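You operate a simulated robot arm through the tools that you are given. There is no shell and no other tool. Be economical: measure what you need, move in short steps, check, and stop when the job is done.

Carry out the task below with a simulated two-armed robot. There is one attempt and no reset: what you move stays moved.

## Task
Wipe up the spill on the top of the pump bench with the green towel and put it back.

Only the result counts: the job must be done as asked and must still hold three seconds after the hand-in. Knocking over, shifting, dropping, spilling or breaking anything else fails it. Flat cloth is picked up by pressing the open fingertips on it (5 to 10 N) and closing them slowly along it; thin cloth reads only 2 to 8 mm in the jaws.

## Robot
Two 7-joint arms with two-finger parallel grippers on one trunk, on a base that drives. Base frame: it is fixed to the floor where the robot stands at the start and does not move with it; the origin is under the middle of the robot, x ahead of it, y to its left, z up. Readings come in m, rad, newtons and seconds.
The left shoulder is at the start at [0.07, 0.163, 1.17], the right one opposite. Payload 3.43 kg a hand.
Tool frame (each hand has its own): the origin (TCP) lies between the finger pads and is the grasp point; the fingertips stand 0.034 m ahead of it; z points along the fingers, y is the line along which they close. Largest opening 0.128 m; finger width 0.024, thickness 0.012; the body of the gripper, 0.048 by 0.13 m, starts 0.096 m behind the TCP.
Orientation is told as [roll, pitch, yaw] about the base's x, y, z axes, in that order, counted from this pose: with the fingers straight down and closing along the base's y, the tool's x points along the base's -x, its y along +y and its z along -z.

## Interface
- The arms move only by the tool jog_arm. It takes "left_commands", "right_commands" or both (then of equal length, played together; a hand with none holds still); each is a list that holds one entry, the list of rows, each a list of 7 numbers: the turn, a rotation vector about the tool's x, y, z in units of 4 degrees (1.0 is 4 degrees), then the shift along the tool's x, y, z in units of 50 mm (1.0 is 50 mm), then the opening, from 0 (shut) to 1 (fully open). In form: [[[ax, ay, az, tx, ty, tz, gripper], ...]]. A call has 1 to 8 rows; each row shifts and turns the commanded pose from where the row before left it, along the tool's axes as they then stand. A call with a number of a shift or a turn outside -1 to 1 is refused whole. Each row takes 0.2 s and may step no farther than 0.05 m and 0.15 rad from the row before; otherwise, or with a gripper value out of range, the whole call is refused. A pose out of reach is approached as far as the arm can. The call stops where the force on the tool passes 40 N (or 10 N more than at its start, if that is more) or the arm is blocked; 0.2 s more then pass. Each finger travels about 0.153 m/s and halts on what it meets, pressing with about 33 N; the grip force reading is that of the motor and also rises with nothing between the fingers. The clock runs only during rows and for 0.2 s after the last one: add rows that do not move to give the fingers time. It gives the time, the measured TCP pose, the force on the tool (base axes), the opening and the grip force at its end, in the units of the frame above (readings bear some noise).
- Cameras (640 x 400 px; columns grow to the right, rows downward): "scene" is now at [0.1345, -0.0174, 1.3898]; the picture's right is [-0.18, -0.98, 0.00], its down [-0.64, 0.11, -0.76] and it looks along [0.75, -0.14, -0.65] (base axes); focal length 284 px, centre (320, 200). "left" rides on the left gripper at [0.076, 0.011, -0.16] in its tool frame; the picture's right is [-0.15, 0.99, 0.00], its down [-0.88, -0.13, -0.46] and it looks along [-0.45, -0.07, 0.89] (tool axes); focal length 234 px, centre (320, 200). "right" rides on the right gripper at [0.076, -0.011, -0.16] in its tool frame; the picture's right is [0.15, 0.99, 0.00], its down [-0.88, 0.13, -0.46] and it looks along [-0.45, 0.07, 0.89] (tool axes); focal length 234 px, centre (320, 200). There is no depth. A picture from a camera that has moved, and an enlarged one, comes with that camera's place and axes in the base frame and with its lens.
- grab_frame(camera): a new picture of that camera. The clock stands still meanwhile.
- raise_lower(by): slides the trunk up (or, below 0, down) by that many m; the arms and the scene camera ride with it, the base frame stays. It gives what a move gives, with no picture.
- base_move(legs): drives the robot by 1 to 6 legs, each [ahead, left, turn to the left] in m, m and rad, along the robot's own axes; the way and the turn of a leg run together, so that a leg with both is an arc; at most 1.5 m and 3.142 rad a leg. The arms and the cameras ride along, it lands a little off, and it stops where it bumps. It gives what a move gives.
- pan_tilt(pan, tilt): turns the head with the scene camera to pan (to the left, within 1.501 rad either way) and tilt (down, from -0.506 to 1.204), counted from straight ahead of the robot. It gives what a move gives.
- inspect(camera, box): a new picture of the part [left, top, right, bottom] of that camera's present view, enlarged. The clock stands still meanwhile.
- close_job(): hands the job in; it is judged then, once.

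Work in short steps. Places have to be worked out from the pictures, the camera data and where the tool is seen: move nearer, look again, correct. Check each grasp and each placing, and mend what went wrong. You have 120 turns and 92 pictures in all, those below and enlarged ones among them. Open the grippers and draw the arms clear of the work before you hand the job in, unless the task says otherwise; then end with one line.

The tools are called after "Emit:" by a JSON object that holds its "fn" and its "kwargs". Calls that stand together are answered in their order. jog_arm: Moves the arms, as the interface text tells. Its arguments: {"type":"object","properties":{"left_commands":{"type":"array","items":{"type":"array","items":{"type":"array","items":{"type":"number"}}}},"right_commands":{"type":"array","items":{"type":"array","items":{"type":"array","items":{"type":"number"}}}}},"required":[]} The other tools are called the same way: raise_lower (by) slides the trunk up or down; base_move (legs) drives the base; pan_tilt (pan, tilt) turns the head that bears the scene camera; grab_frame (camera) takes a picture; inspect (camera, box) takes an enlarged picture of a part of a camera's view; close_job () hands the job in.

At the start:

```text
t: 0.0
left_tool_pos: [0.5104, 0.2151, 1.0754]
left_tcp_rot: [0.0, -0.001, 0.0]
left_force: [0.6, -0.1, 0.1]
left_gripper_width: 0.128
left_grip_force: 0.1
right_tool_pos: [0.4554, -0.2522, 1.0927]
right_tcp_rot: [-0.002, 0.0, 0.0]
right_force: [-0.4, 0.2, 0.2]
right_gripper_width: 0.1279
right_grip_force: 0.1
trunk travel left (down, up): [-0.65, 0.29]
robot x, y, heading: [-0.0029, -0.0016, 0.002]
head pan, tilt: [-0.178, 0.702]
```

scene: 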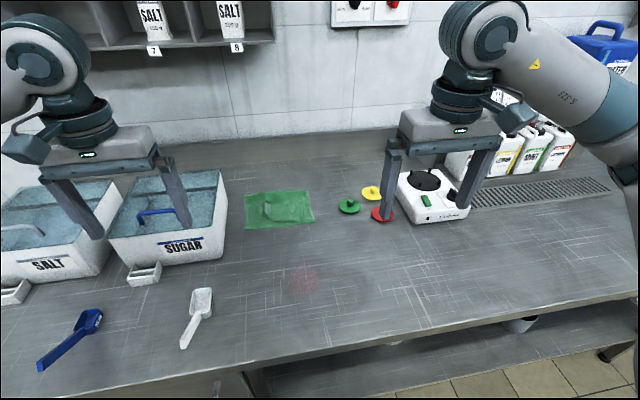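
right: 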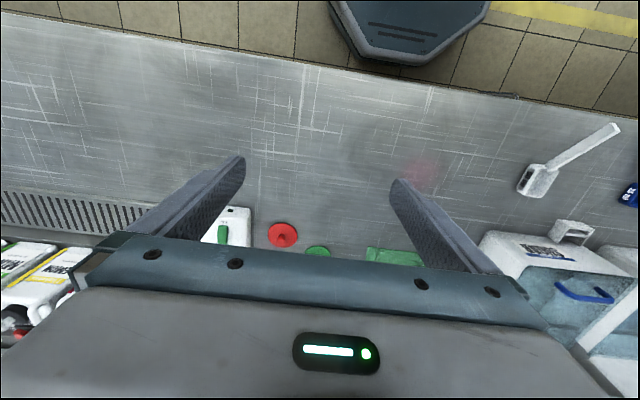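
left: 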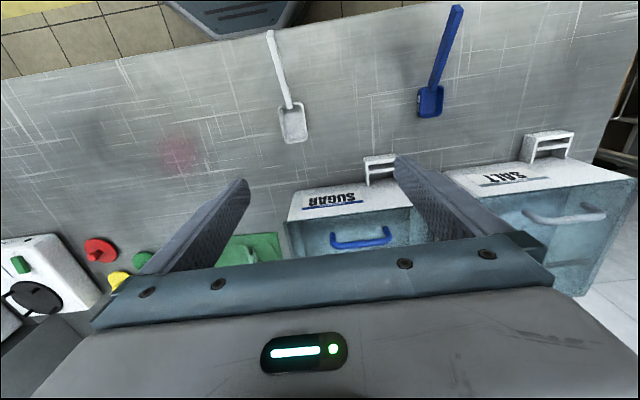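

The picture shows a pinkish spill at about (0.55, -0.05) and a green towel at about (0.82, -0.01). I'll enlarge the two for detail.

Emit:
{"fn": "inspect", "kwargs": {"camera": "scene", "box": [220, 170, 400, 320]}}

Emit:
{"fn": "inspect", "kwargs": {"camera": "scene", "box": [380, 60, 640, 240]}}

```text
2.67 times, centred on (310, 245) of scene
camera zoom: at [0.1345, -0.0174, 1.3898], right [-0.18, -0.98, 0.0], down [-0.64, 0.11, -0.76], along [0.75, -0.14, -0.65], focal length 757 px, centre (347, 80)
```

zoom: 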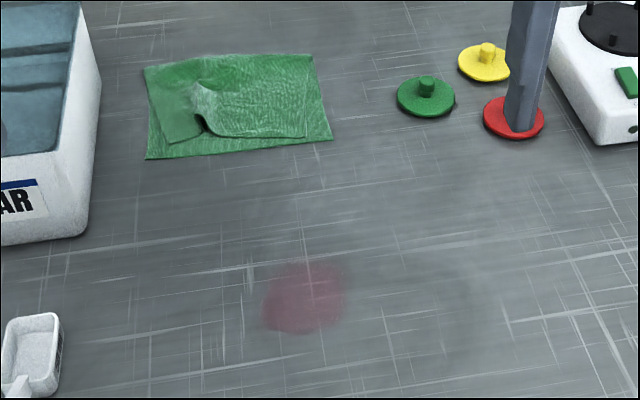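

```text
2.22 times, centred on (510, 150) of scene
camera zoom: at [0.1345, -0.0174, 1.3898], right [-0.18, -0.98, 0.0], down [-0.64, 0.11, -0.76], along [0.75, -0.14, -0.65], focal length 631 px, centre (-102, 311)
```

zoom: 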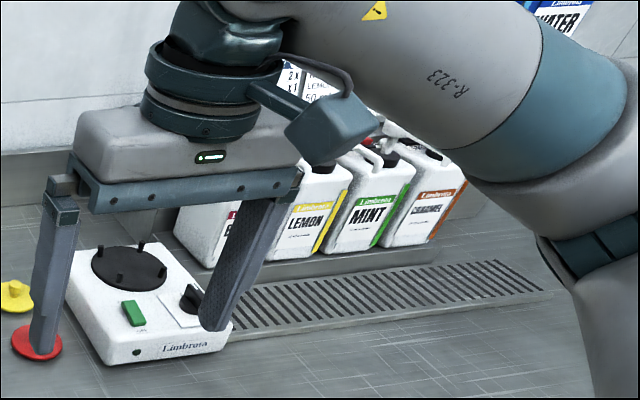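

The name "pump bench" could mean another bench, so I'll look around to see whether there is one.

Emit:
{"fn": "pan_tilt", "kwargs": {"pan": -1.1, "tilt": 0.5}}

Emit:
{"fn": "grab_frame", "kwargs": {"camera": "scene"}}

Emit:
{"fn": "pan_tilt", "kwargs": {"pan": 1.1, "tilt": 0.5}}

Emit:
{"fn": "grab_frame", "kwargs": {"camera": "scene"}}

```text
t: 1.2
left_tool_pos: [0.5098, 0.2147, 1.0757]
left_tcp_rot: [0.001, 0.001, 0.001]
left_force: [0.7, -0.4, 0.2]
left_gripper_width: 0.1279
left_grip_force: 0.0
right_tool_pos: [0.4563, -0.2512, 1.0922]
right_tcp_rot: [0.001, 0.001, 0.001]
right_force: [0.2, 0.0, -0.5]
right_gripper_width: 0.1279
right_grip_force: 0.2
trunk travel left (down, up): [-0.65, 0.29]
robot x, y, heading: [0.0009, 0.0036, -0.003]
head pan, tilt: [-1.1, 0.499]
```

```text
86 pictures are left
camera scene: at [0.0923, -0.0834, 1.4077], right [-0.89, -0.45, 0.0], down [-0.22, 0.43, -0.88], along [0.4, -0.78, -0.48], focal length 284 px, centre (320, 200)
```

scene: 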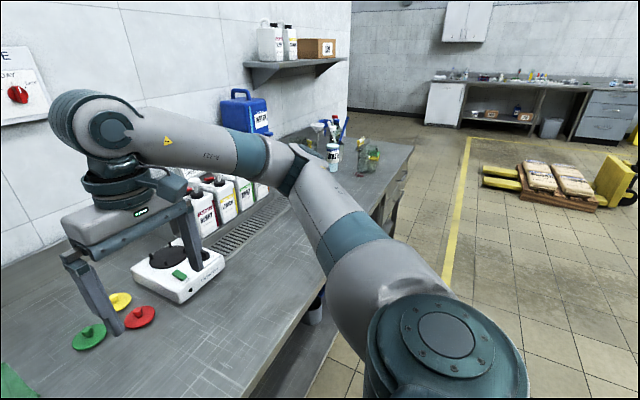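

```text
t: 3.3
left_tool_pos: [0.512, 0.2148, 1.075]
left_tcp_rot: [0.0, -0.001, 0.002]
left_force: [0.0, 0.4, 0.9]
left_gripper_width: 0.1279
left_grip_force: 0.0
right_tool_pos: [0.456, -0.2515, 1.0943]
right_tcp_rot: [0.0, 0.003, 0.0]
right_force: [-0.3, -0.3, 0.6]
right_gripper_width: 0.128
right_grip_force: 0.0
trunk travel left (down, up): [-0.65, 0.29]
robot x, y, heading: [0.0004, 0.0029, -0.002]
head pan, tilt: [1.1, 0.499]
```

```text
85 pictures are left
camera scene: at [0.0923, 0.0786, 1.4077], right [0.89, -0.45, 0.0], down [-0.22, -0.43, -0.88], along [0.4, 0.78, -0.48], focal length 284 px, centre (320, 200)
```

scene: 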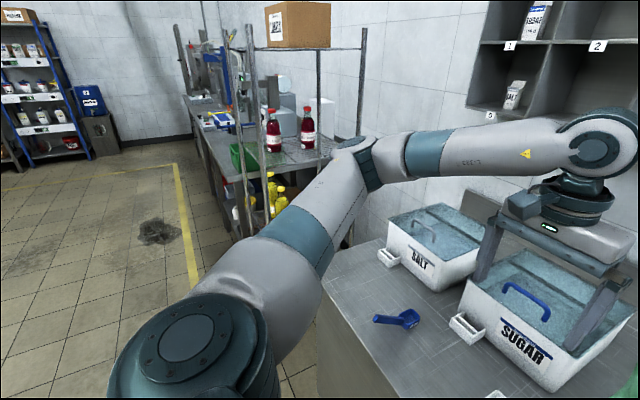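

There are more benches to the right and left. I'll zoom in on the left-hand ones, then go back to the right, looking for pumps, signs or other spills.

Emit:
{"fn": "inspect", "kwargs": {"camera": "scene", "box": [170, 20, 340, 230]}}

Emit:
{"fn": "pan_tilt", "kwargs": {"pan": -1.1, "tilt": 0.3}}

Emit:
{"fn": "inspect", "kwargs": {"camera": "scene", "box": [220, 120, 430, 290]}}

Emit:
{"fn": "inspect", "kwargs": {"camera": "scene", "box": [400, 70, 640, 260]}}

```text
1.90 times, centred on (255, 125) of scene
camera zoom: at [0.0923, 0.0786, 1.4077], right [0.89, -0.45, 0.0], down [-0.22, -0.43, -0.88], along [0.4, 0.78, -0.48], focal length 541 px, centre (444, 343)
```

zoom: 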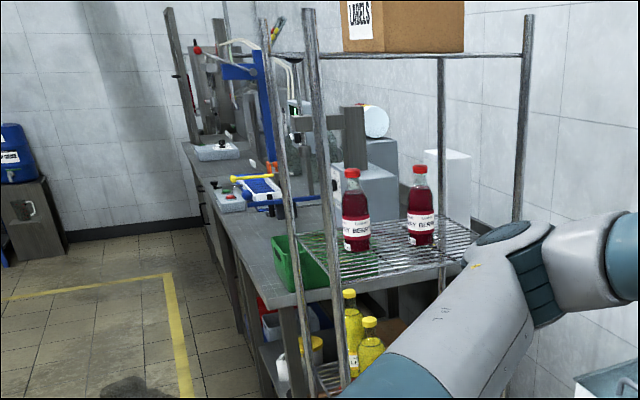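

```text
t: 5.3
left_tool_pos: [0.5101, 0.2149, 1.0745]
left_tcp_rot: [0.0, 0.0, -0.001]
left_force: [0.3, -0.6, 0.4]
left_gripper_width: 0.128
left_grip_force: 0.0
right_tool_pos: [0.4555, -0.2524, 1.0937]
right_tcp_rot: [0.001, 0.001, 0.0]
right_force: [0.6, 0.5, 0.5]
right_gripper_width: 0.128
right_grip_force: 0.1
trunk travel left (down, up): [-0.65, 0.29]
robot x, y, heading: [0.0003, -0.0002, -0.0]
head pan, tilt: [-1.1, 0.3]
```

```text
2.35 times, centred on (325, 205) of scene
camera zoom: at [0.0934, -0.0856, 1.4261], right [-0.89, -0.45, 0.0], down [-0.13, 0.26, -0.96], along [0.43, -0.85, -0.3], focal length 668 px, centre (308, 188)
```

zoom: 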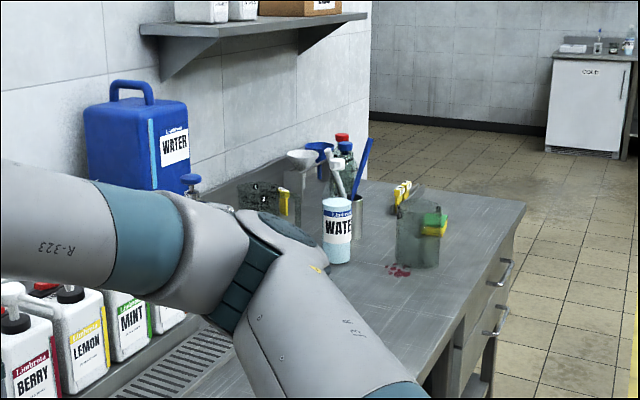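

```text
2.11 times, centred on (520, 165) of scene
camera zoom: at [0.0934, -0.0856, 1.4261], right [-0.89, -0.45, 0.0], down [-0.13, 0.26, -0.96], along [0.43, -0.85, -0.3], focal length 598 px, centre (-101, 274)
```

zoom: 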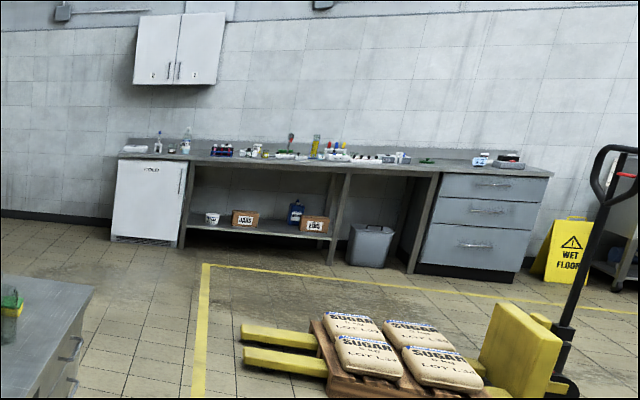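

The jugs here carry pumps, so this bench looks right, but I see red drops near its right end. I'll zoom in on those, and on the left benches' tops.

Emit:
{"fn": "inspect", "kwargs": {"camera": "scene", "box": [320, 190, 400, 250]}}

Emit:
{"fn": "pan_tilt", "kwargs": {"pan": 1.3, "tilt": 0.3}}

Emit:
{"fn": "grab_frame", "kwargs": {"camera": "scene"}}

```text
6.67 times, centred on (360, 220) of scene
camera zoom: at [0.0934, -0.0856, 1.4261], right [-0.89, -0.45, 0.0], down [-0.13, 0.26, -0.96], along [0.43, -0.85, -0.3], focal length 1892 px, centre (53, 67)
```

zoom: 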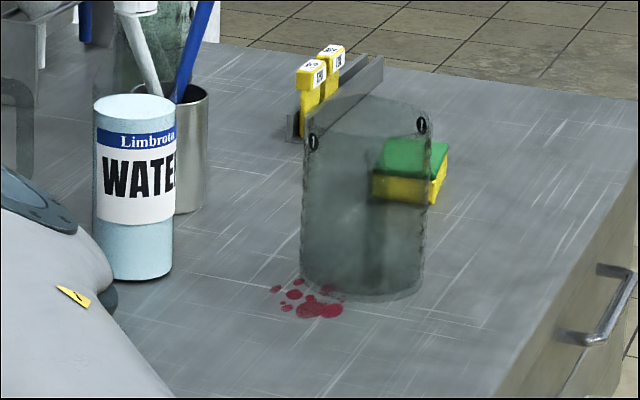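

```text
t: 7.5
left_tool_pos: [0.5111, 0.2152, 1.0756]
left_tcp_rot: [0.002, 0.001, -0.001]
left_force: [0.3, -0.3, 0.1]
left_gripper_width: 0.128
left_grip_force: 0.1
right_tool_pos: [0.4566, -0.2526, 1.0933]
right_tcp_rot: [0.0, -0.001, -0.001]
right_force: [-0.2, 0.5, -0.1]
right_gripper_width: 0.1278
right_grip_force: 0.1
trunk travel left (down, up): [-0.65, 0.29]
robot x, y, heading: [0.0021, -0.0003, 0.002]
head pan, tilt: [1.3, 0.3]
```

```text
80 pictures are left
camera scene: at [0.076, 0.0875, 1.4261], right [0.96, -0.27, 0.0], down [-0.08, -0.28, -0.96], along [0.26, 0.92, -0.3], focal length 284 px, centre (320, 200)
```

scene: 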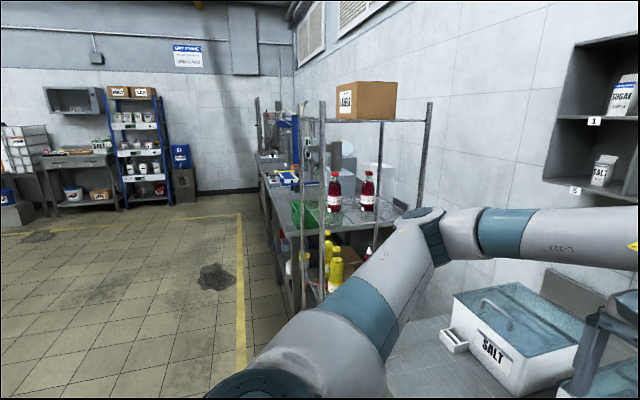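

The drops at about (0.55, -1.45) are a second candidate. I'll raise the trunk so the arms clear everything, back off and slide right to look at that end closely.

Emit:
{"fn": "raise_lower", "kwargs": {"by": 0.28}}

Emit:
{"fn": "base_move", "kwargs": {"legs": [[-0.15, 0, 0], [0, -0.9, 0]]}}

Emit:
{"fn": "pan_tilt", "kwargs": {"pan": -0.5, "tilt": 0.65}}

Emit:
{"fn": "grab_frame", "kwargs": {"camera": "scene"}}

```text
t: 10.4
left_tool_pos: [0.5099, 0.2143, 1.3551]
left_tcp_rot: [0.0, 0.0, 0.001]
left_force: [-0.8, 0.7, 0.2]
left_gripper_width: 0.1281
left_grip_force: 0.0
right_tool_pos: [0.4566, -0.2523, 1.3746]
right_tcp_rot: [-0.001, 0.0, 0.0]
right_force: [0.1, -0.2, 0.4]
right_gripper_width: 0.128
right_grip_force: 0.0
trunk travel left (down, up): [-0.93, 0.01]
robot x, y, heading: [0.0028, -0.0011, 0.0]
head pan, tilt: [1.3, 0.3]
```

```text
t: 16.0
left_tool_pos: [0.365, -0.6627, 1.3554]
left_tcp_rot: [0.0, 0.001, 0.018]
left_force: [0.5, -0.5, -0.1]
left_gripper_width: 0.1278
left_grip_force: 0.1
right_tool_pos: [0.319, -1.1302, 1.374]
right_tcp_rot: [0.0, 0.001, 0.015]
right_force: [0.3, -0.2, 0.3]
right_gripper_width: 0.1282
right_grip_force: 0.0
trunk travel left (down, up): [-0.93, 0.01]
robot x, y, heading: [-0.1416, -0.8861, 0.015]
head pan, tilt: [1.3, 0.3]
```

```text
t: 17.8
left_tool_pos: [0.3661, -0.6642, 1.3564]
left_tcp_rot: [-0.001, 0.0, 0.017]
left_force: [0.0, 0.6, 0.3]
left_gripper_width: 0.128
left_grip_force: 0.0
right_tool_pos: [0.3197, -1.1319, 1.373]
right_tcp_rot: [0.0, -0.002, 0.015]
right_force: [-0.3, -0.9, 0.8]
right_gripper_width: 0.128
right_grip_force: 0.1
trunk travel left (down, up): [-0.93, 0.01]
robot x, y, heading: [-0.1405, -0.888, 0.013]
head pan, tilt: [-0.499, 0.649]
```

```text
79 pictures are left
camera scene: at [-0.0135, -0.929, 1.6743], right [-0.46, -0.89, 0.0], down [-0.54, 0.28, -0.8], along [0.71, -0.37, -0.6], focal length 284 px, centre (320, 200)
```

scene: 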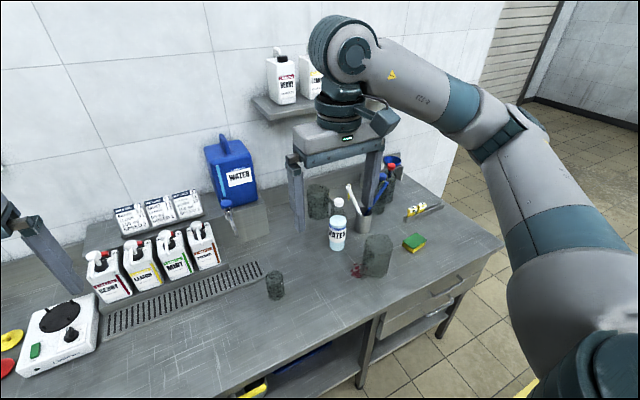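

It is one long bench with the pump jugs on it. I'll zoom in on the drops and on the hot-plate side to look for any seam.

Emit:
{"fn": "inspect", "kwargs": {"camera": "scene", "box": [310, 210, 430, 300]}}

Emit:
{"fn": "pan_tilt", "kwargs": {"pan": 0.5, "tilt": 0.65}}

Emit:
{"fn": "grab_frame", "kwargs": {"camera": "scene"}}

```text
4.44 times, centred on (370, 255) of scene
camera zoom: at [-0.0135, -0.929, 1.6743], right [-0.46, -0.89, 0.0], down [-0.54, 0.28, -0.8], along [0.71, -0.37, -0.6], focal length 1262 px, centre (98, -44)
```

zoom: 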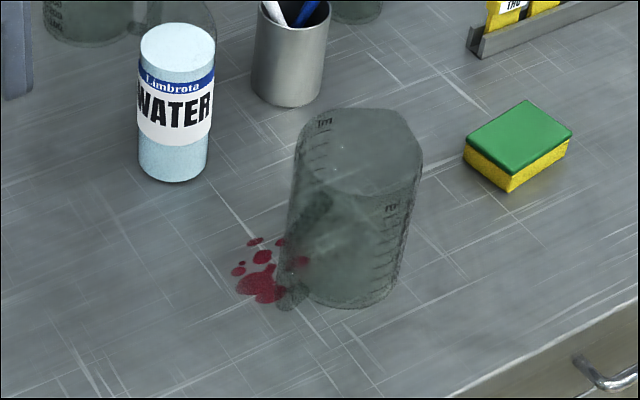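

```text
t: 19.1
left_tool_pos: [0.3655, -0.6653, 1.3549]
left_tcp_rot: [0.0, 0.0, 0.016]
left_force: [0.0, -0.4, 0.0]
left_gripper_width: 0.128
left_grip_force: 0.0
right_tool_pos: [0.3184, -1.1322, 1.3732]
right_tcp_rot: [0.0, 0.001, 0.015]
right_force: [0.2, 1.2, 0.1]
right_gripper_width: 0.1283
right_grip_force: 0.0
trunk travel left (down, up): [-0.93, 0.01]
robot x, y, heading: [-0.1402, -0.886, 0.016]
head pan, tilt: [0.499, 0.649]
```

```text
77 pictures are left
camera scene: at [-0.0148, -0.8462, 1.6743], right [0.49, -0.87, 0.0], down [-0.53, -0.3, -0.8], along [0.69, 0.39, -0.6], focal length 284 px, centre (320, 200)
```

scene: 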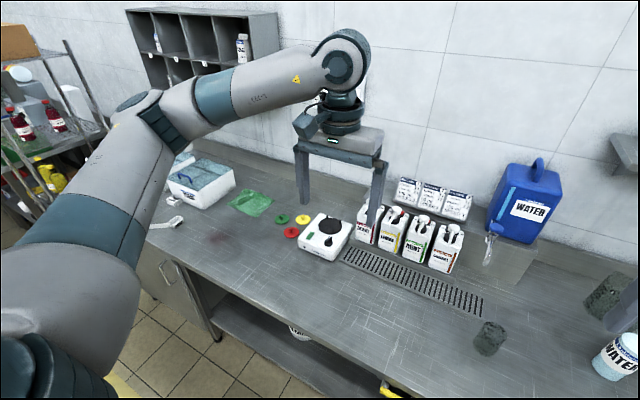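

The faint pink spill lies beside the towel; the drops by the beaker are near a sponge. The left bench has tubing and what may be a pump, so I'll drive along and check it before deciding.

Emit:
{"fn": "base_move", "kwargs": {"legs": [[-0.45, 0, 0], [0, 1.4, 0], [0, 1.3, 0]]}}

Emit:
{"fn": "pan_tilt", "kwargs": {"pan": 0.35, "tilt": 0.45}}

Emit:
{"fn": "grab_frame", "kwargs": {"camera": "scene"}}

```text
t: 34.4
left_tool_pos: [-0.1242, 1.9957, 1.356]
left_tcp_rot: [0.0, 0.0, 0.015]
left_force: [0.0, -0.4, -0.5]
left_gripper_width: 0.1282
left_grip_force: 0.0
right_tool_pos: [-0.172, 1.5278, 1.3734]
right_tcp_rot: [-0.001, 0.001, 0.014]
right_force: [-0.1, -1.4, -0.6]
right_gripper_width: 0.1279
right_grip_force: 0.1
trunk travel left (down, up): [-0.93, 0.01]
robot x, y, heading: [-0.6326, 1.7738, 0.012]
head pan, tilt: [0.499, 0.649]
```

```text
t: 35.1
left_tool_pos: [-0.1243, 1.9968, 1.3565]
left_tcp_rot: [-0.002, 0.001, 0.013]
left_force: [-0.1, 0.5, -1.4]
left_gripper_width: 0.1277
left_grip_force: 0.0
right_tool_pos: [-0.172, 1.5288, 1.3727]
right_tcp_rot: [0.0, 0.0, 0.014]
right_force: [-0.9, 0.4, 0.9]
right_gripper_width: 0.1281
right_grip_force: 0.1
trunk travel left (down, up): [-0.93, 0.01]
robot x, y, heading: [-0.6334, 1.7752, 0.008]
head pan, tilt: [0.351, 0.45]
```

```text
76 pictures are left
camera scene: at [-0.4956, 1.8055, 1.6921], right [0.36, -0.93, 0.0], down [-0.41, -0.16, -0.9], along [0.84, 0.32, -0.44], focal length 284 px, centre (320, 200)
```

scene: 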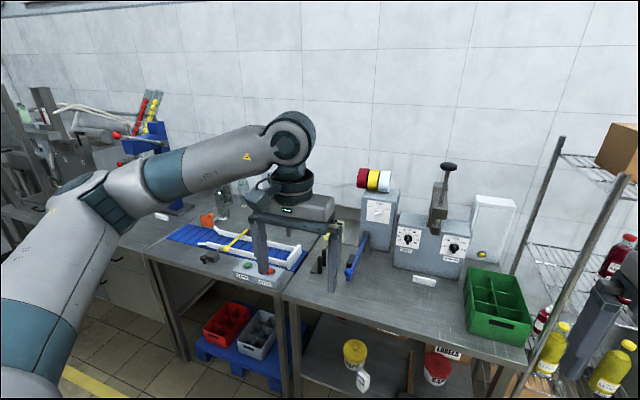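

This is a capping and filling bench with no spill visible so far. One more look further left.

Emit:
{"fn": "pan_tilt", "kwargs": {"pan": 0.9, "tilt": 0.4}}

Emit:
{"fn": "grab_frame", "kwargs": {"camera": "scene"}}

Emit:
{"fn": "pan_tilt", "kwargs": {"pan": -0.9, "tilt": 0.4}}

Emit:
{"fn": "grab_frame", "kwargs": {"camera": "scene"}}

```text
t: 36.1
left_tool_pos: [-0.1243, 1.9974, 1.3549]
left_tcp_rot: [0.0, 0.001, 0.015]
left_force: [0.0, 0.3, 0.2]
left_gripper_width: 0.128
left_grip_force: 0.1
right_tool_pos: [-0.1722, 1.5293, 1.3728]
right_tcp_rot: [-0.002, 0.001, 0.013]
right_force: [-0.3, 0.5, -0.5]
right_gripper_width: 0.1279
right_grip_force: 0.1
trunk travel left (down, up): [-0.93, 0.01]
robot x, y, heading: [-0.6293, 1.7739, 0.013]
head pan, tilt: [0.901, 0.4]
```

```text
75 pictures are left
camera scene: at [-0.5248, 1.8458, 1.6968], right [0.79, -0.61, 0.0], down [-0.24, -0.31, -0.92], along [0.56, 0.73, -0.39], focal length 284 px, centre (320, 200)
```

scene: 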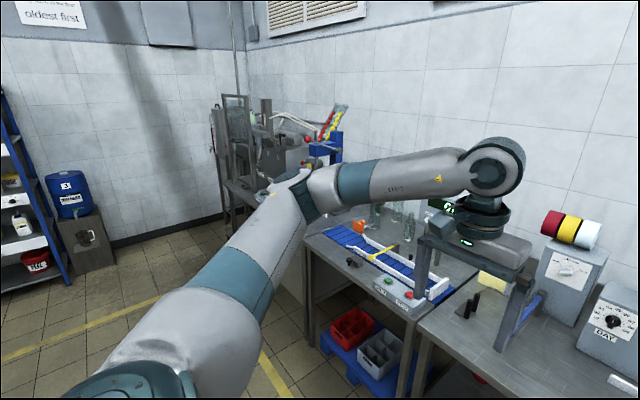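

```text
t: 37.9
left_tool_pos: [-0.1252, 1.9974, 1.3559]
left_tcp_rot: [-0.001, 0.0, 0.015]
left_force: [-0.1, -0.5, -0.1]
left_gripper_width: 0.128
left_grip_force: 0.0
right_tool_pos: [-0.1728, 1.5301, 1.3741]
right_tcp_rot: [0.001, 0.0, 0.013]
right_force: [0.5, 0.3, -0.4]
right_gripper_width: 0.128
right_grip_force: 0.1
trunk travel left (down, up): [-0.93, 0.01]
robot x, y, heading: [-0.6337, 1.7742, 0.01]
head pan, tilt: [-0.901, 0.4]
```

```text
74 pictures are left
camera scene: at [-0.5229, 1.7008, 1.6968], right [-0.77, -0.63, 0.0], down [-0.25, 0.3, -0.92], along [0.58, -0.71, -0.39], focal length 284 px, centre (320, 200)
```

scene: 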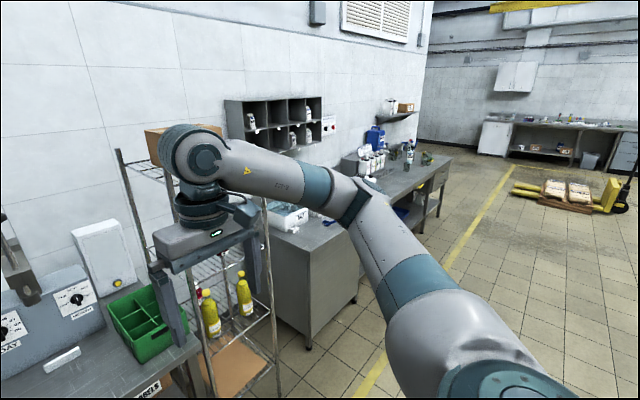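

No pump and no spill on the other benches, so the pump bench is the first one. I'll drive back, offset left so the right arm faces the towel and the spill.

Emit:
{"fn": "base_move", "kwargs": {"legs": [[0, -1.45, 0], [0, -0.12, -0.01], [0.6, 0, 0]]}}

Emit:
{"fn": "pan_tilt", "kwargs": {"pan": -0.2, "tilt": 0.75}}

Emit:
{"fn": "grab_frame", "kwargs": {"camera": "scene"}}

```text
t: 48.9
left_tool_pos: [0.5181, 0.4717, 1.3558]
left_tcp_rot: [-0.001, -0.003, 0.036]
left_force: [-0.8, 0.6, -0.1]
left_gripper_width: 0.1281
left_grip_force: 0.0
right_tool_pos: [0.4801, 0.0023, 1.3742]
right_tcp_rot: [0.0, -0.002, 0.034]
right_force: [0.5, -0.2, 0.1]
right_gripper_width: 0.1278
right_grip_force: 0.0
trunk travel left (down, up): [-0.93, 0.01]
robot x, y, heading: [0.0153, 0.2402, 0.034]
head pan, tilt: [-0.901, 0.4]
```

```text
t: 50.0
left_tool_pos: [0.5193, 0.4714, 1.3555]
left_tcp_rot: [0.001, 0.0, 0.038]
left_force: [1.1, -0.2, 0.0]
left_gripper_width: 0.128
left_grip_force: 0.0
right_tool_pos: [0.482, 0.0018, 1.3734]
right_tcp_rot: [0.0, -0.001, 0.035]
right_force: [-0.1, 0.6, 0.0]
right_gripper_width: 0.1281
right_grip_force: 0.1
trunk travel left (down, up): [-0.93, 0.01]
robot x, y, heading: [0.0205, 0.2384, 0.038]
head pan, tilt: [-0.201, 0.75]
```

```text
73 pictures are left
camera scene: at [0.1495, 0.2237, 1.6658], right [-0.17, -0.99, 0.0], down [-0.67, 0.11, -0.73], along [0.72, -0.12, -0.68], focal length 284 px, centre (320, 200)
```

scene: 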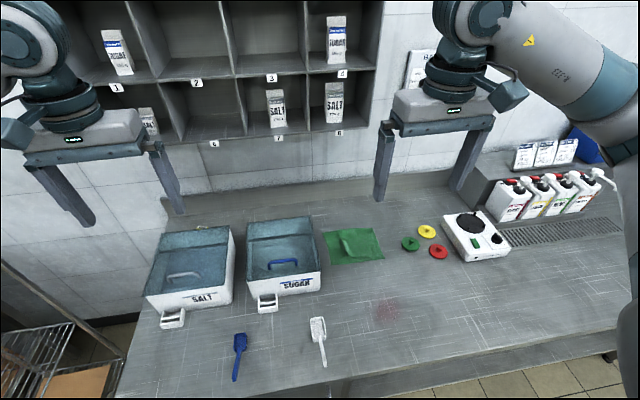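

Clear. I'll lower the trunk to its old height and measure the towel again.

Emit:
{"fn": "raise_lower", "kwargs": {"by": -0.28}}

Emit:
{"fn": "inspect", "kwargs": {"camera": "scene", "box": [300, 170, 460, 320]}}

Emit:
{"fn": "grab_frame", "kwargs": {"camera": "right"}}

```text
t: 52.8
left_tool_pos: [0.5194, 0.4717, 1.0759]
left_tcp_rot: [-0.001, 0.0, 0.034]
left_force: [1.0, 0.0, -0.2]
left_gripper_width: 0.1279
left_grip_force: 0.1
right_tool_pos: [0.4817, 0.004, 1.0938]
right_tcp_rot: [-0.002, 0.0, 0.035]
right_force: [-0.6, 0.0, -0.2]
right_gripper_width: 0.1281
right_grip_force: 0.1
trunk travel left (down, up): [-0.65, 0.29]
robot x, y, heading: [0.0192, 0.2356, 0.034]
head pan, tilt: [-0.201, 0.75]
```

```text
2.67 times, centred on (380, 245) of scene
camera zoom: at [0.1496, 0.2238, 1.3858], right [-0.16, -0.99, 0.0], down [-0.67, 0.11, -0.73], along [0.72, -0.12, -0.68], focal length 757 px, centre (160, 80)
```

zoom: 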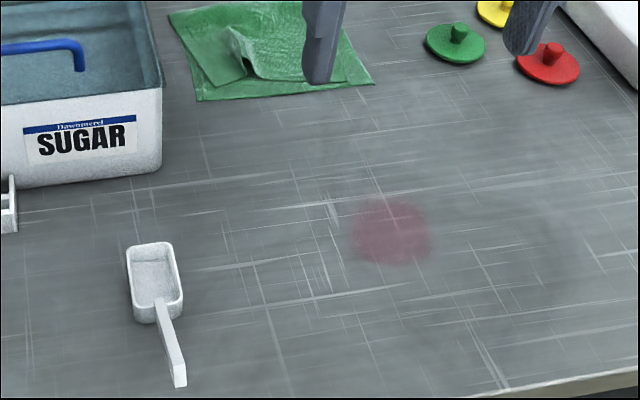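

```text
71 pictures are left
camera right: at [0.4066, -0.0118, 1.2532], right [-0.18, 0.98, 0.0], down [0.88, 0.16, 0.46], along [0.45, 0.08, -0.89], focal length 234 px, centre (320, 200)
```

right: 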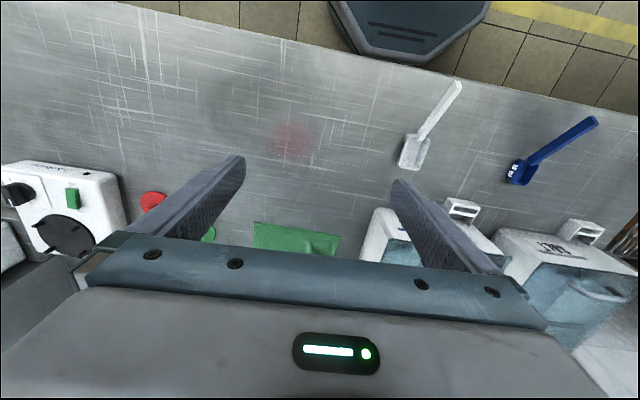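

The spill is at about (0.55, -0.065) and the towel's near edge at x≈0.755, y from -0.13 to 0.08. I'll bring the right hand above the near-middle of the towel at z≈0.90, fingers half open.

Emit:
{"fn": "jog_arm", "kwargs": {"right_commands": [[[0, 0, 0, -0.742, -0.11, 0.485, 0.5], [0, 0, 0, -0.742, -0.11, 0.485, 0.5], [0, 0, 0, -0.742, -0.11, 0.485, 0.5], [0, 0, 0, -0.742, -0.11, 0.485, 0.5], [0, 0, 0, -0.742, -0.11, 0.485, 0.5], [0, 0, 0, -0.742, -0.11, 0.485, 0.5], [0, 0, 0, -0.742, -0.11, 0.485, 0.5], [0, 0, 0, -0.742, -0.11, 0.485, 0.5]]]}}

Emit:
{"fn": "grab_frame", "kwargs": {"camera": "scene"}}

Emit:
{"fn": "grab_frame", "kwargs": {"camera": "right"}}

```text
t: 54.6
left_tool_pos: [0.5211, 0.4716, 1.0746]
left_tcp_rot: [-0.002, 0.002, 0.036]
left_force: [0.0, -1.0, -0.1]
left_gripper_width: 0.128
left_grip_force: 0.1
right_tool_pos: [0.7796, -0.0315, 0.8983]
right_tcp_rot: [-0.001, -0.001, 0.037]
right_force: [0.1, 0.6, 0.5]
right_gripper_width: 0.0641
right_grip_force: 0.0
trunk travel left (down, up): [-0.65, 0.29]
robot x, y, heading: [0.0145, 0.241, 0.037]
head pan, tilt: [-0.201, 0.75]
```

```text
70 pictures are left
camera scene: at [0.1512, 0.2247, 1.3856], right [-0.16, -0.99, 0.0], down [-0.67, 0.11, -0.73], along [0.72, -0.12, -0.68], focal length 284 px, centre (320, 200)
```

scene: 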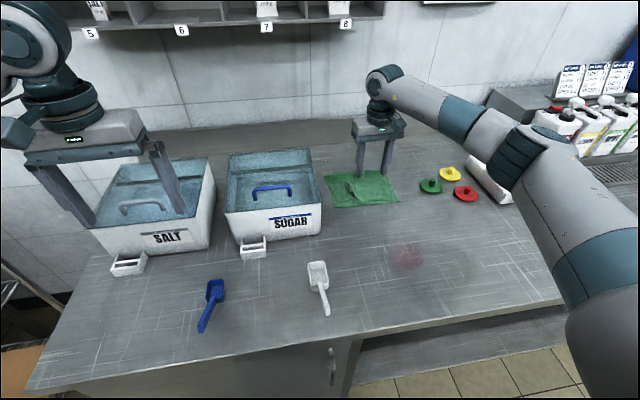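

```text
69 pictures are left
camera right: at [0.705, -0.045, 1.0588], right [-0.18, 0.98, 0.0], down [0.88, 0.16, 0.46], along [0.45, 0.08, -0.89], focal length 234 px, centre (320, 200)
```

right: 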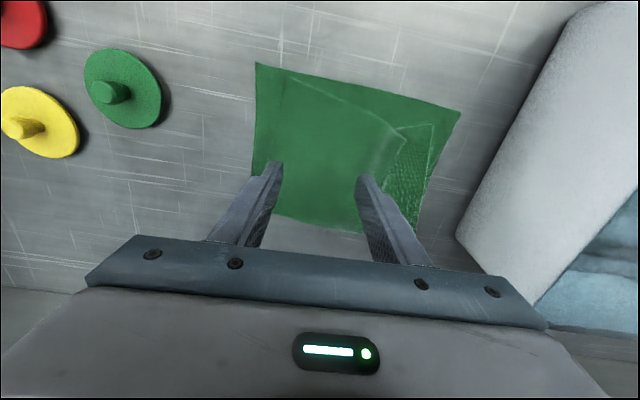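

The hand camera shows the towel squarely under the fingers. I'll go down to just above it.

Emit:
{"fn": "jog_arm", "kwargs": {"right_commands": [[[0, 0, 0, 0, 0, 0.5, 0.5], [0, 0, 0, 0, 0, 0.5, 0.5], [0, 0, 0, 0, 0, 0.5, 0.5]]]}}

Emit:
{"fn": "grab_frame", "kwargs": {"camera": "right"}}

```text
t: 55.3
left_tool_pos: [0.5174, 0.4712, 1.0761]
left_tcp_rot: [0.0, -0.001, 0.034]
left_force: [0.2, -0.8, -0.2]
left_gripper_width: 0.1278
left_grip_force: 0.1
right_tool_pos: [0.7817, -0.0302, 0.8553]
right_tcp_rot: [0.003, -0.013, 0.035]
right_force: [-3.2, -0.2, 16.2]
right_gripper_width: 0.0636
right_grip_force: 0.0
trunk travel left (down, up): [-0.65, 0.29]
robot x, y, heading: [0.0192, 0.2355, 0.035]
head pan, tilt: [-0.201, 0.75]
stopped in row 3 (right hand): the force on the tool passed its limit (the readings are from after the stop); the commanded pose is now the measured one
```

```text
68 pictures are left
camera right: at [0.7047, -0.0455, 1.0145], right [-0.18, 0.98, 0.0], down [0.87, 0.16, 0.47], along [0.46, 0.09, -0.88], focal length 234 px, centre (320, 200)
```

right: 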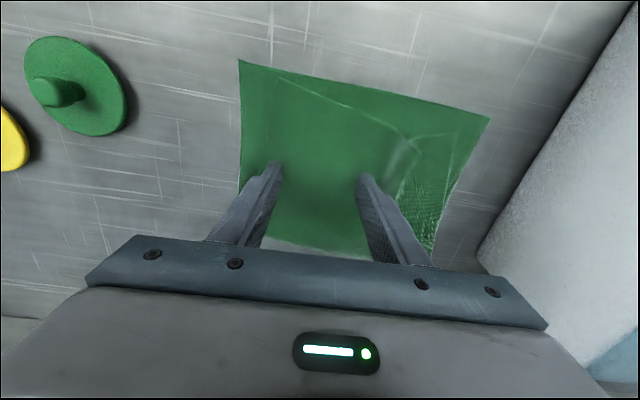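

Contact came at TCP z 0.855, so the surface is really at about z 0.82; both scene views then agree on the spill at (0.516, -0.052), size about 8 cm, and on the towel centre at about (0.775, -0.01). I'll ease off slightly to reach 5–10 N.

Emit:
{"fn": "jog_arm", "kwargs": {"right_commands": [[[0, 0, 0, 0, 0, -0.02, 0.5], [0, 0, 0, 0, 0, 0, 0.5]]]}}

```text
t: 55.9
left_tool_pos: [0.5198, 0.4723, 1.0753]
left_tcp_rot: [-0.002, -0.002, 0.035]
left_force: [0.5, 0.1, 0.0]
left_gripper_width: 0.128
left_grip_force: 0.1
right_tool_pos: [0.7819, -0.0308, 0.8558]
right_tcp_rot: [0.003, -0.012, 0.035]
right_force: [1.5, 0.3, 12.3]
right_gripper_width: 0.064
right_grip_force: 0.1
trunk travel left (down, up): [-0.65, 0.29]
robot x, y, heading: [0.0164, 0.2383, 0.035]
head pan, tilt: [-0.201, 0.75]
```

Still 12 N, so I'll ease off 1 mm more and then close slowly.

Emit:
{"fn": "jog_arm", "kwargs": {"right_commands": [[[0, 0, 0, 0, 0, -0.02, 0.5], [0, 0, 0, 0, 0, 0, 0.44], [0, 0, 0, 0, 0, 0, 0.38], [0, 0, 0, 0, 0, 0, 0.32], [0, 0, 0, 0, 0, 0, 0.26]]]}}

Emit:
{"fn": "grab_frame", "kwargs": {"camera": "right"}}

```text
t: 57.1
left_tool_pos: [0.5193, 0.4706, 1.0748]
left_tcp_rot: [-0.002, 0.001, 0.033]
left_force: [-0.6, 0.1, 0.2]
left_gripper_width: 0.128
left_grip_force: 0.0
right_tool_pos: [0.7815, -0.0306, 0.8565]
right_tcp_rot: [0.003, -0.012, 0.036]
right_force: [-0.5, 0.6, 9.6]
right_gripper_width: 0.0327
right_grip_force: 0.1
trunk travel left (down, up): [-0.65, 0.29]
robot x, y, heading: [0.019, 0.2352, 0.036]
head pan, tilt: [-0.201, 0.75]
```

```text
67 pictures are left
camera right: at [0.7048, -0.0461, 1.0147], right [-0.18, 0.98, 0.0], down [0.87, 0.16, 0.47], along [0.46, 0.08, -0.88], focal length 234 px, centre (320, 200)
```

right: 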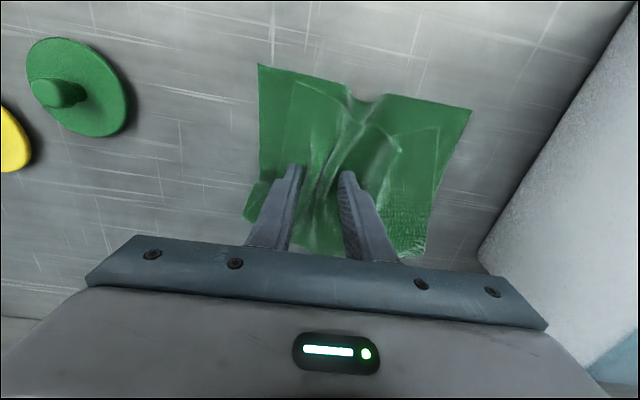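

The cloth is bunching nicely between the fingers at about 9.6 N. I'll keep closing.

Emit:
{"fn": "jog_arm", "kwargs": {"right_commands": [[[0, 0, 0, 0, 0, 0, 0.2], [0, 0, 0, 0, 0, 0, 0.14], [0, 0, 0, 0, 0, 0, 0.08], [0, 0, 0, 0, 0, 0, 0.03], [0, 0, 0, 0, 0, 0, 0], [0, 0, 0, 0, 0, 0, 0], [0, 0, 0, 0, 0, 0, 0]]]}}

```text
t: 58.7
left_tool_pos: [0.5181, 0.4709, 1.0753]
left_tcp_rot: [0.001, 0.0, 0.035]
left_force: [-0.1, -0.1, 0.5]
left_gripper_width: 0.1278
left_grip_force: 0.1
right_tool_pos: [0.7825, -0.031, 0.8561]
right_tcp_rot: [0.0, -0.013, 0.034]
right_force: [1.5, -0.3, 9.8]
right_gripper_width: 0.0043
right_grip_force: 33.1
trunk travel left (down, up): [-0.65, 0.29]
robot x, y, heading: [0.0182, 0.24, 0.029]
head pan, tilt: [-0.201, 0.75]
```

Width 4.3 mm with 33 N: cloth is held. I'll lift 12 cm and look.

Emit:
{"fn": "jog_arm", "kwargs": {"right_commands": [[[0, 0, 0, 0, 0, -0.4, 0], [0, 0, 0, 0, 0, -0.6, 0], [0, 0, 0, 0, 0, -0.7, 0], [0, 0, 0, 0, 0, -0.7, 0]]]}}

Emit:
{"fn": "grab_frame", "kwargs": {"camera": "right"}}

Emit:
{"fn": "inspect", "kwargs": {"camera": "scene", "box": [280, 90, 500, 290]}}

```text
t: 59.7
left_tool_pos: [0.5194, 0.4712, 1.0747]
left_tcp_rot: [0.001, 0.001, 0.037]
left_force: [0.2, -0.8, 0.4]
left_gripper_width: 0.1281
left_grip_force: 0.1
right_tool_pos: [0.7806, -0.0317, 0.9751]
right_tcp_rot: [0.002, -0.01, 0.035]
right_force: [-0.4, -0.1, -0.5]
right_gripper_width: 0.0041
right_grip_force: 32.7
trunk travel left (down, up): [-0.65, 0.29]
robot x, y, heading: [0.0183, 0.2397, 0.03]
head pan, tilt: [-0.201, 0.75]
```

```text
66 pictures are left
camera right: at [0.7035, -0.0465, 1.1345], right [-0.18, 0.98, 0.0], down [0.87, 0.16, 0.47], along [0.46, 0.08, -0.89], focal length 234 px, centre (320, 200)
```

right: 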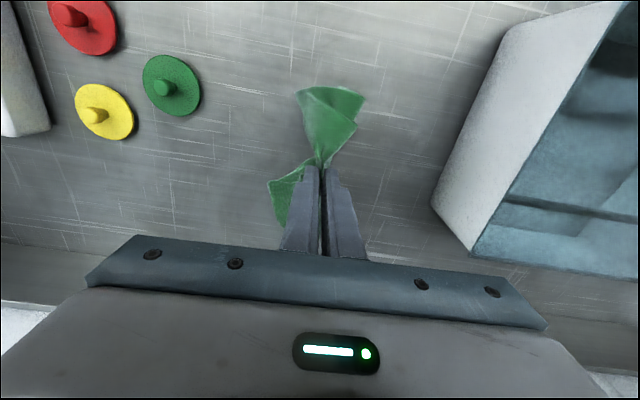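

```text
2.00 times, centred on (390, 190) of scene
camera zoom: at [0.1491, 0.2242, 1.3858], right [-0.17, -0.99, 0.0], down [-0.67, 0.11, -0.73], along [0.72, -0.12, -0.68], focal length 568 px, centre (180, 220)
```

zoom: 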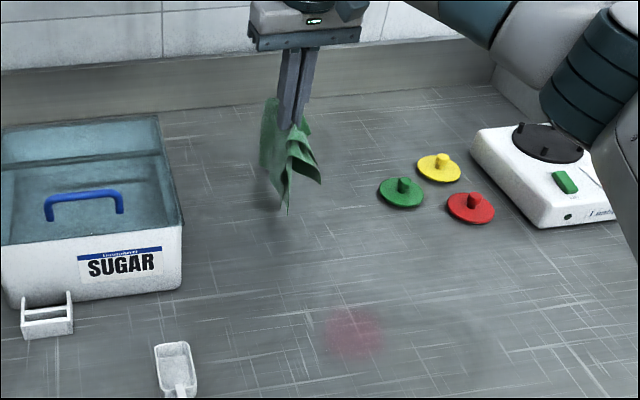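

The whole towel hangs from the fingers. I'll carry it to just beyond the spill's far side and begin lowering.

Emit:
{"fn": "jog_arm", "kwargs": {"right_commands": [[[0, 0, 0, 0.76, -0.055, 0, 0], [0, 0, 0, 0.76, -0.055, 0, 0], [0, 0, 0, 0.76, -0.055, 0, 0], [0, 0, 0, 0.76, -0.055, 0, 0], [0, 0, 0, 0.76, -0.055, 0, 0], [0, 0, 0, 0, 0, 0.7, 0], [0, 0, 0, 0, 0, 0.7, 0], [0, 0, 0, 0, 0, 0.4, 0]]]}}

Emit:
{"fn": "grab_frame", "kwargs": {"camera": "right"}}

```text
t: 61.5
left_tool_pos: [0.5206, 0.4707, 1.0758]
left_tcp_rot: [0.002, -0.001, 0.035]
left_force: [0.3, -0.4, -0.3]
left_gripper_width: 0.128
left_grip_force: 0.0
right_tool_pos: [0.5943, -0.0526, 0.8839]
right_tcp_rot: [0.001, -0.011, 0.035]
right_force: [0.7, 0.4, -0.1]
right_gripper_width: 0.004
right_grip_force: 33.1
trunk travel left (down, up): [-0.65, 0.29]
robot x, y, heading: [0.0218, 0.2372, 0.036]
head pan, tilt: [-0.201, 0.75]
```

```text
64 pictures are left
camera right: at [0.5167, -0.0671, 1.0419], right [-0.18, 0.98, 0.0], down [0.87, 0.16, 0.47], along [0.46, 0.08, -0.89], focal length 234 px, centre (320, 200)
```

right: 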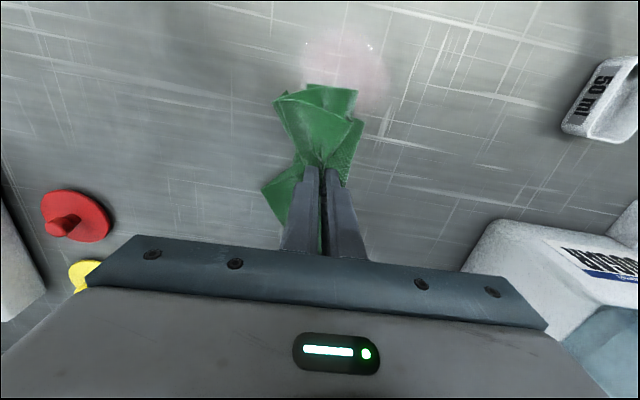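

The spill is in view at about (0.51, -0.05), x 0.48–0.55, y -0.09 to -0.01. I'll lower until the cloth presses lightly.

Emit:
{"fn": "jog_arm", "kwargs": {"right_commands": [[[0, 0, 0, 0, 0, 0.25, 0], [0, 0, 0, 0, 0, 0.2, 0], [0, 0, 0, 0, 0, 0.1, 0]]]}}

```text
t: 62.3
left_tool_pos: [0.5182, 0.4724, 1.077]
left_tcp_rot: [-0.001, -0.001, 0.034]
left_force: [-0.3, 0.3, 0.1]
left_gripper_width: 0.1282
left_grip_force: 0.1
right_tool_pos: [0.5929, -0.0522, 0.8596]
right_tcp_rot: [0.001, -0.019, 0.033]
right_force: [2.5, -3.1, 30.6]
right_gripper_width: 0.0042
right_grip_force: 33.1
trunk travel left (down, up): [-0.65, 0.29]
robot x, y, heading: [0.0201, 0.2348, 0.035]
head pan, tilt: [-0.201, 0.75]
```

30 N is too hard, so I'll raise about 5 mm and check.

Emit:
{"fn": "jog_arm", "kwargs": {"right_commands": [[[0, 0, 0, 0, 0, -0.09, 0], [0, 0, 0, 0, 0, 0, 0]]]}}

```text
t: 62.9
left_tool_pos: [0.5205, 0.4706, 1.0759]
left_tcp_rot: [-0.002, 0.0, 0.035]
left_force: [-0.1, 0.9, 0.9]
left_gripper_width: 0.1283
left_grip_force: 0.0
right_tool_pos: [0.5924, -0.0507, 0.86]
right_tcp_rot: [0.001, -0.01, 0.034]
right_force: [4.0, -0.9, 12.7]
right_gripper_width: 0.0041
right_grip_force: 33.8
trunk travel left (down, up): [-0.65, 0.29]
robot x, y, heading: [0.0202, 0.2404, 0.032]
head pan, tilt: [-0.201, 0.75]
```

12.7 N is a good wiping pressure. First stroke through the middle of the spill toward the robot.

Emit:
{"fn": "jog_arm", "kwargs": {"right_commands": [[[0, 0, 0, 0.4, 0, 0, 0], [0, 0, 0, 0.4, 0, 0, 0], [0, 0, 0, 0.4, 0, 0, 0], [0, 0, 0, 0.4, 0, 0, 0], [0, 0, 0, 0.4, 0, 0, 0], [0, 0, 0, 0.4, 0, 0, 0], [0, 0, 0, 0.4, 0, 0, 0]]]}}

Emit:
{"fn": "inspect", "kwargs": {"camera": "scene", "box": [320, 180, 480, 320]}}

```text
t: 64.5
left_tool_pos: [0.5186, 0.4731, 1.0768]
left_tcp_rot: [-0.002, -0.002, 0.035]
left_force: [-0.1, -0.3, -0.5]
left_gripper_width: 0.1281
left_grip_force: 0.0
right_tool_pos: [0.4515, -0.0568, 0.8611]
right_tcp_rot: [0.001, -0.015, 0.035]
right_force: [7.8, 0.2, 30.8]
right_gripper_width: 0.0042
right_grip_force: 33.0
trunk travel left (down, up): [-0.65, 0.29]
robot x, y, heading: [0.0209, 0.2379, 0.035]
head pan, tilt: [-0.201, 0.75]
```

```text
2.86 times, centred on (400, 250) of scene
camera zoom: at [0.1482, 0.2252, 1.3861], right [-0.16, -0.99, 0.0], down [-0.67, 0.11, -0.73], along [0.72, -0.12, -0.68], focal length 811 px, centre (91, 57)
```

zoom: 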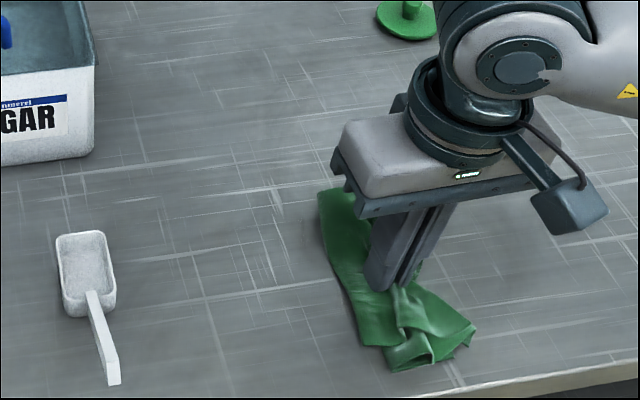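

Force rose to 31 N, so I'll ease up slightly, shift left 2 cm and stroke back away from the robot.

Emit:
{"fn": "jog_arm", "kwargs": {"right_commands": [[[0, 0, 0, 0, 0.4, -0.1, 0], [0, 0, 0, -0.45, 0, 0, 0], [0, 0, 0, -0.45, 0, 0, 0], [0, 0, 0, -0.45, 0, 0, 0], [0, 0, 0, -0.45, 0, 0, 0], [0, 0, 0, -0.45, 0, 0, 0], [0, 0, 0, -0.45, 0, 0, 0], [0, 0, 0, -0.45, 0, 0, 0]]]}}

Emit:
{"fn": "grab_frame", "kwargs": {"camera": "right"}}

Emit:
{"fn": "inspect", "kwargs": {"camera": "scene", "box": [320, 180, 480, 320]}}

```text
t: 66.3
left_tool_pos: [0.5198, 0.4714, 1.0749]
left_tcp_rot: [0.001, 0.001, 0.036]
left_force: [-0.2, -0.4, -0.9]
left_gripper_width: 0.1279
left_grip_force: 0.0
right_tool_pos: [0.6111, -0.0301, 0.8651]
right_tcp_rot: [0.002, -0.011, 0.035]
right_force: [-0.4, -0.5, -0.8]
right_gripper_width: 0.0044
right_grip_force: 33.3
trunk travel left (down, up): [-0.65, 0.29]
robot x, y, heading: [0.0159, 0.2396, 0.039]
head pan, tilt: [-0.201, 0.75]
```

```text
62 pictures are left
camera right: at [0.5349, -0.0455, 1.0237], right [-0.18, 0.98, 0.0], down [0.87, 0.16, 0.47], along [0.46, 0.08, -0.89], focal length 234 px, centre (320, 200)
```

right: 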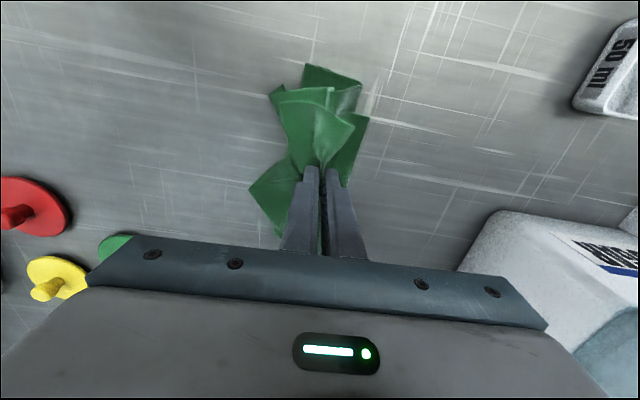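

```text
2.86 times, centred on (400, 250) of scene
camera zoom: at [0.1507, 0.224, 1.3857], right [-0.17, -0.99, 0.0], down [-0.67, 0.11, -0.73], along [0.72, -0.12, -0.68], focal length 811 px, centre (91, 57)
```

zoom: 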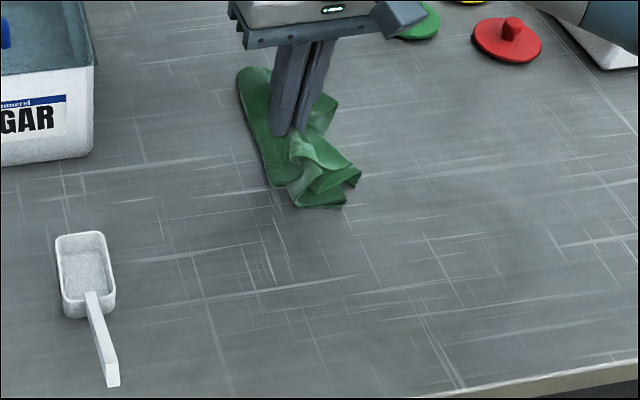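

The pink spill has vanished under the towel. I'll make one more pass along the right half for safety.

Emit:
{"fn": "jog_arm", "kwargs": {"right_commands": [[[0, 0, 0, 0.2, -0.85, 0, 0], [0, 0, 0, 0.3, 0, 0.07, 0], [0, 0, 0, 0.45, 0, 0, 0], [0, 0, 0, 0.45, 0, 0, 0], [0, 0, 0, 0.45, 0, 0, 0], [0, 0, 0, 0.45, 0, 0, 0], [0, 0, 0, 0.45, 0, 0, 0]]]}}

Emit:
{"fn": "jog_arm", "kwargs": {"right_commands": [[[0, 0, 0, 0, 0, -0.8, 0], [0, 0, 0, 0, 0, -0.8, 0], [0, 0, 0, 0, 0, -0.6, 0], [0, 0, 0, -0.9, 0.15, 0, 0], [0, 0, 0, -0.9, 0.15, 0, 0], [0, 0, 0, -0.9, 0.15, 0, 0], [0, 0, 0, -0.9, 0.15, 0, 0]]]}}

Emit:
{"fn": "grab_frame", "kwargs": {"camera": "right"}}

Emit:
{"fn": "inspect", "kwargs": {"camera": "scene", "box": [320, 180, 480, 320]}}

```text
t: 67.9
left_tool_pos: [0.5202, 0.4709, 1.0758]
left_tcp_rot: [0.001, -0.001, 0.034]
left_force: [-0.2, 0.2, 0.5]
left_gripper_width: 0.1279
left_grip_force: 0.0
right_tool_pos: [0.4746, -0.0794, 0.8608]
right_tcp_rot: [0.003, -0.013, 0.034]
right_force: [1.1, -0.4, 8.0]
right_gripper_width: 0.004
right_grip_force: 33.3
trunk travel left (down, up): [-0.65, 0.29]
robot x, y, heading: [0.0211, 0.2384, 0.031]
head pan, tilt: [-0.201, 0.75]
```

```text
t: 69.5
left_tool_pos: [0.5206, 0.4703, 1.0737]
left_tcp_rot: [-0.002, 0.001, 0.035]
left_force: [0.5, 1.1, -0.2]
left_gripper_width: 0.1283
left_grip_force: 0.1
right_tool_pos: [0.6529, -0.0417, 0.9709]
right_tcp_rot: [0.001, -0.011, 0.036]
right_force: [0.4, -0.3, -0.2]
right_gripper_width: 0.0043
right_grip_force: 32.9
trunk travel left (down, up): [-0.65, 0.29]
robot x, y, heading: [0.0189, 0.24, 0.031]
head pan, tilt: [-0.201, 0.75]
```

```text
60 pictures are left
camera right: at [0.5767, -0.0555, 1.1288], right [-0.18, 0.98, 0.0], down [0.87, 0.16, 0.46], along [0.46, 0.08, -0.89], focal length 234 px, centre (320, 200)
```

right: 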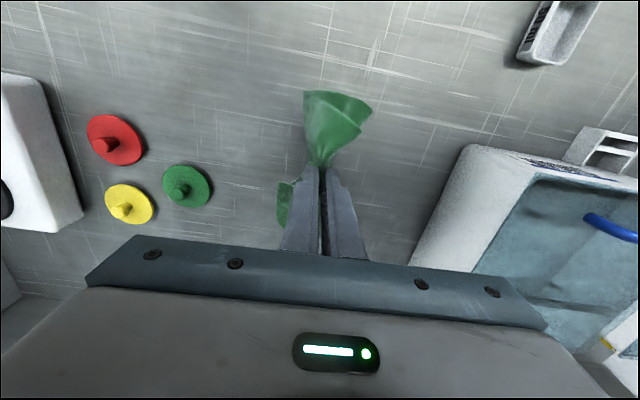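

```text
2.86 times, centred on (400, 250) of scene
camera zoom: at [0.1516, 0.2248, 1.3855], right [-0.17, -0.99, 0.0], down [-0.67, 0.11, -0.73], along [0.72, -0.12, -0.68], focal length 811 px, centre (91, 57)
```

zoom: 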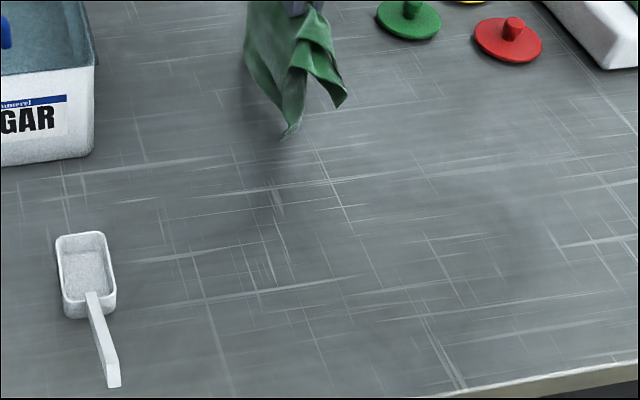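

The bench is clean. Now I'll carry the towel back above its old spot and lower it there.

Emit:
{"fn": "jog_arm", "kwargs": {"right_commands": [[[0, 0, 0, -0.864, 0.083, 0, 0], [0, 0, 0, -0.864, 0.083, 0, 0], [0, 0, 0, -0.864, 0.083, 0, 0], [0, 0, 0, 0, 0, 0.7, 0], [0, 0, 0, 0, 0, 0.7, 0], [0, 0, 0, 0, 0, 0.4, 0], [0, 0, 0, 0, 0, 0.25, 0]]]}}

```text
t: 71.1
left_tool_pos: [0.5196, 0.4696, 1.0741]
left_tcp_rot: [0.0, -0.001, 0.034]
left_force: [-0.5, -0.2, 0.7]
left_gripper_width: 0.1277
left_grip_force: 0.0
right_tool_pos: [0.7838, -0.0264, 0.8705]
right_tcp_rot: [0.004, -0.01, 0.036]
right_force: [0.2, -0.2, 0.7]
right_gripper_width: 0.0042
right_grip_force: 33.4
trunk travel left (down, up): [-0.65, 0.29]
robot x, y, heading: [0.0174, 0.238, 0.037]
head pan, tilt: [-0.201, 0.75]
```

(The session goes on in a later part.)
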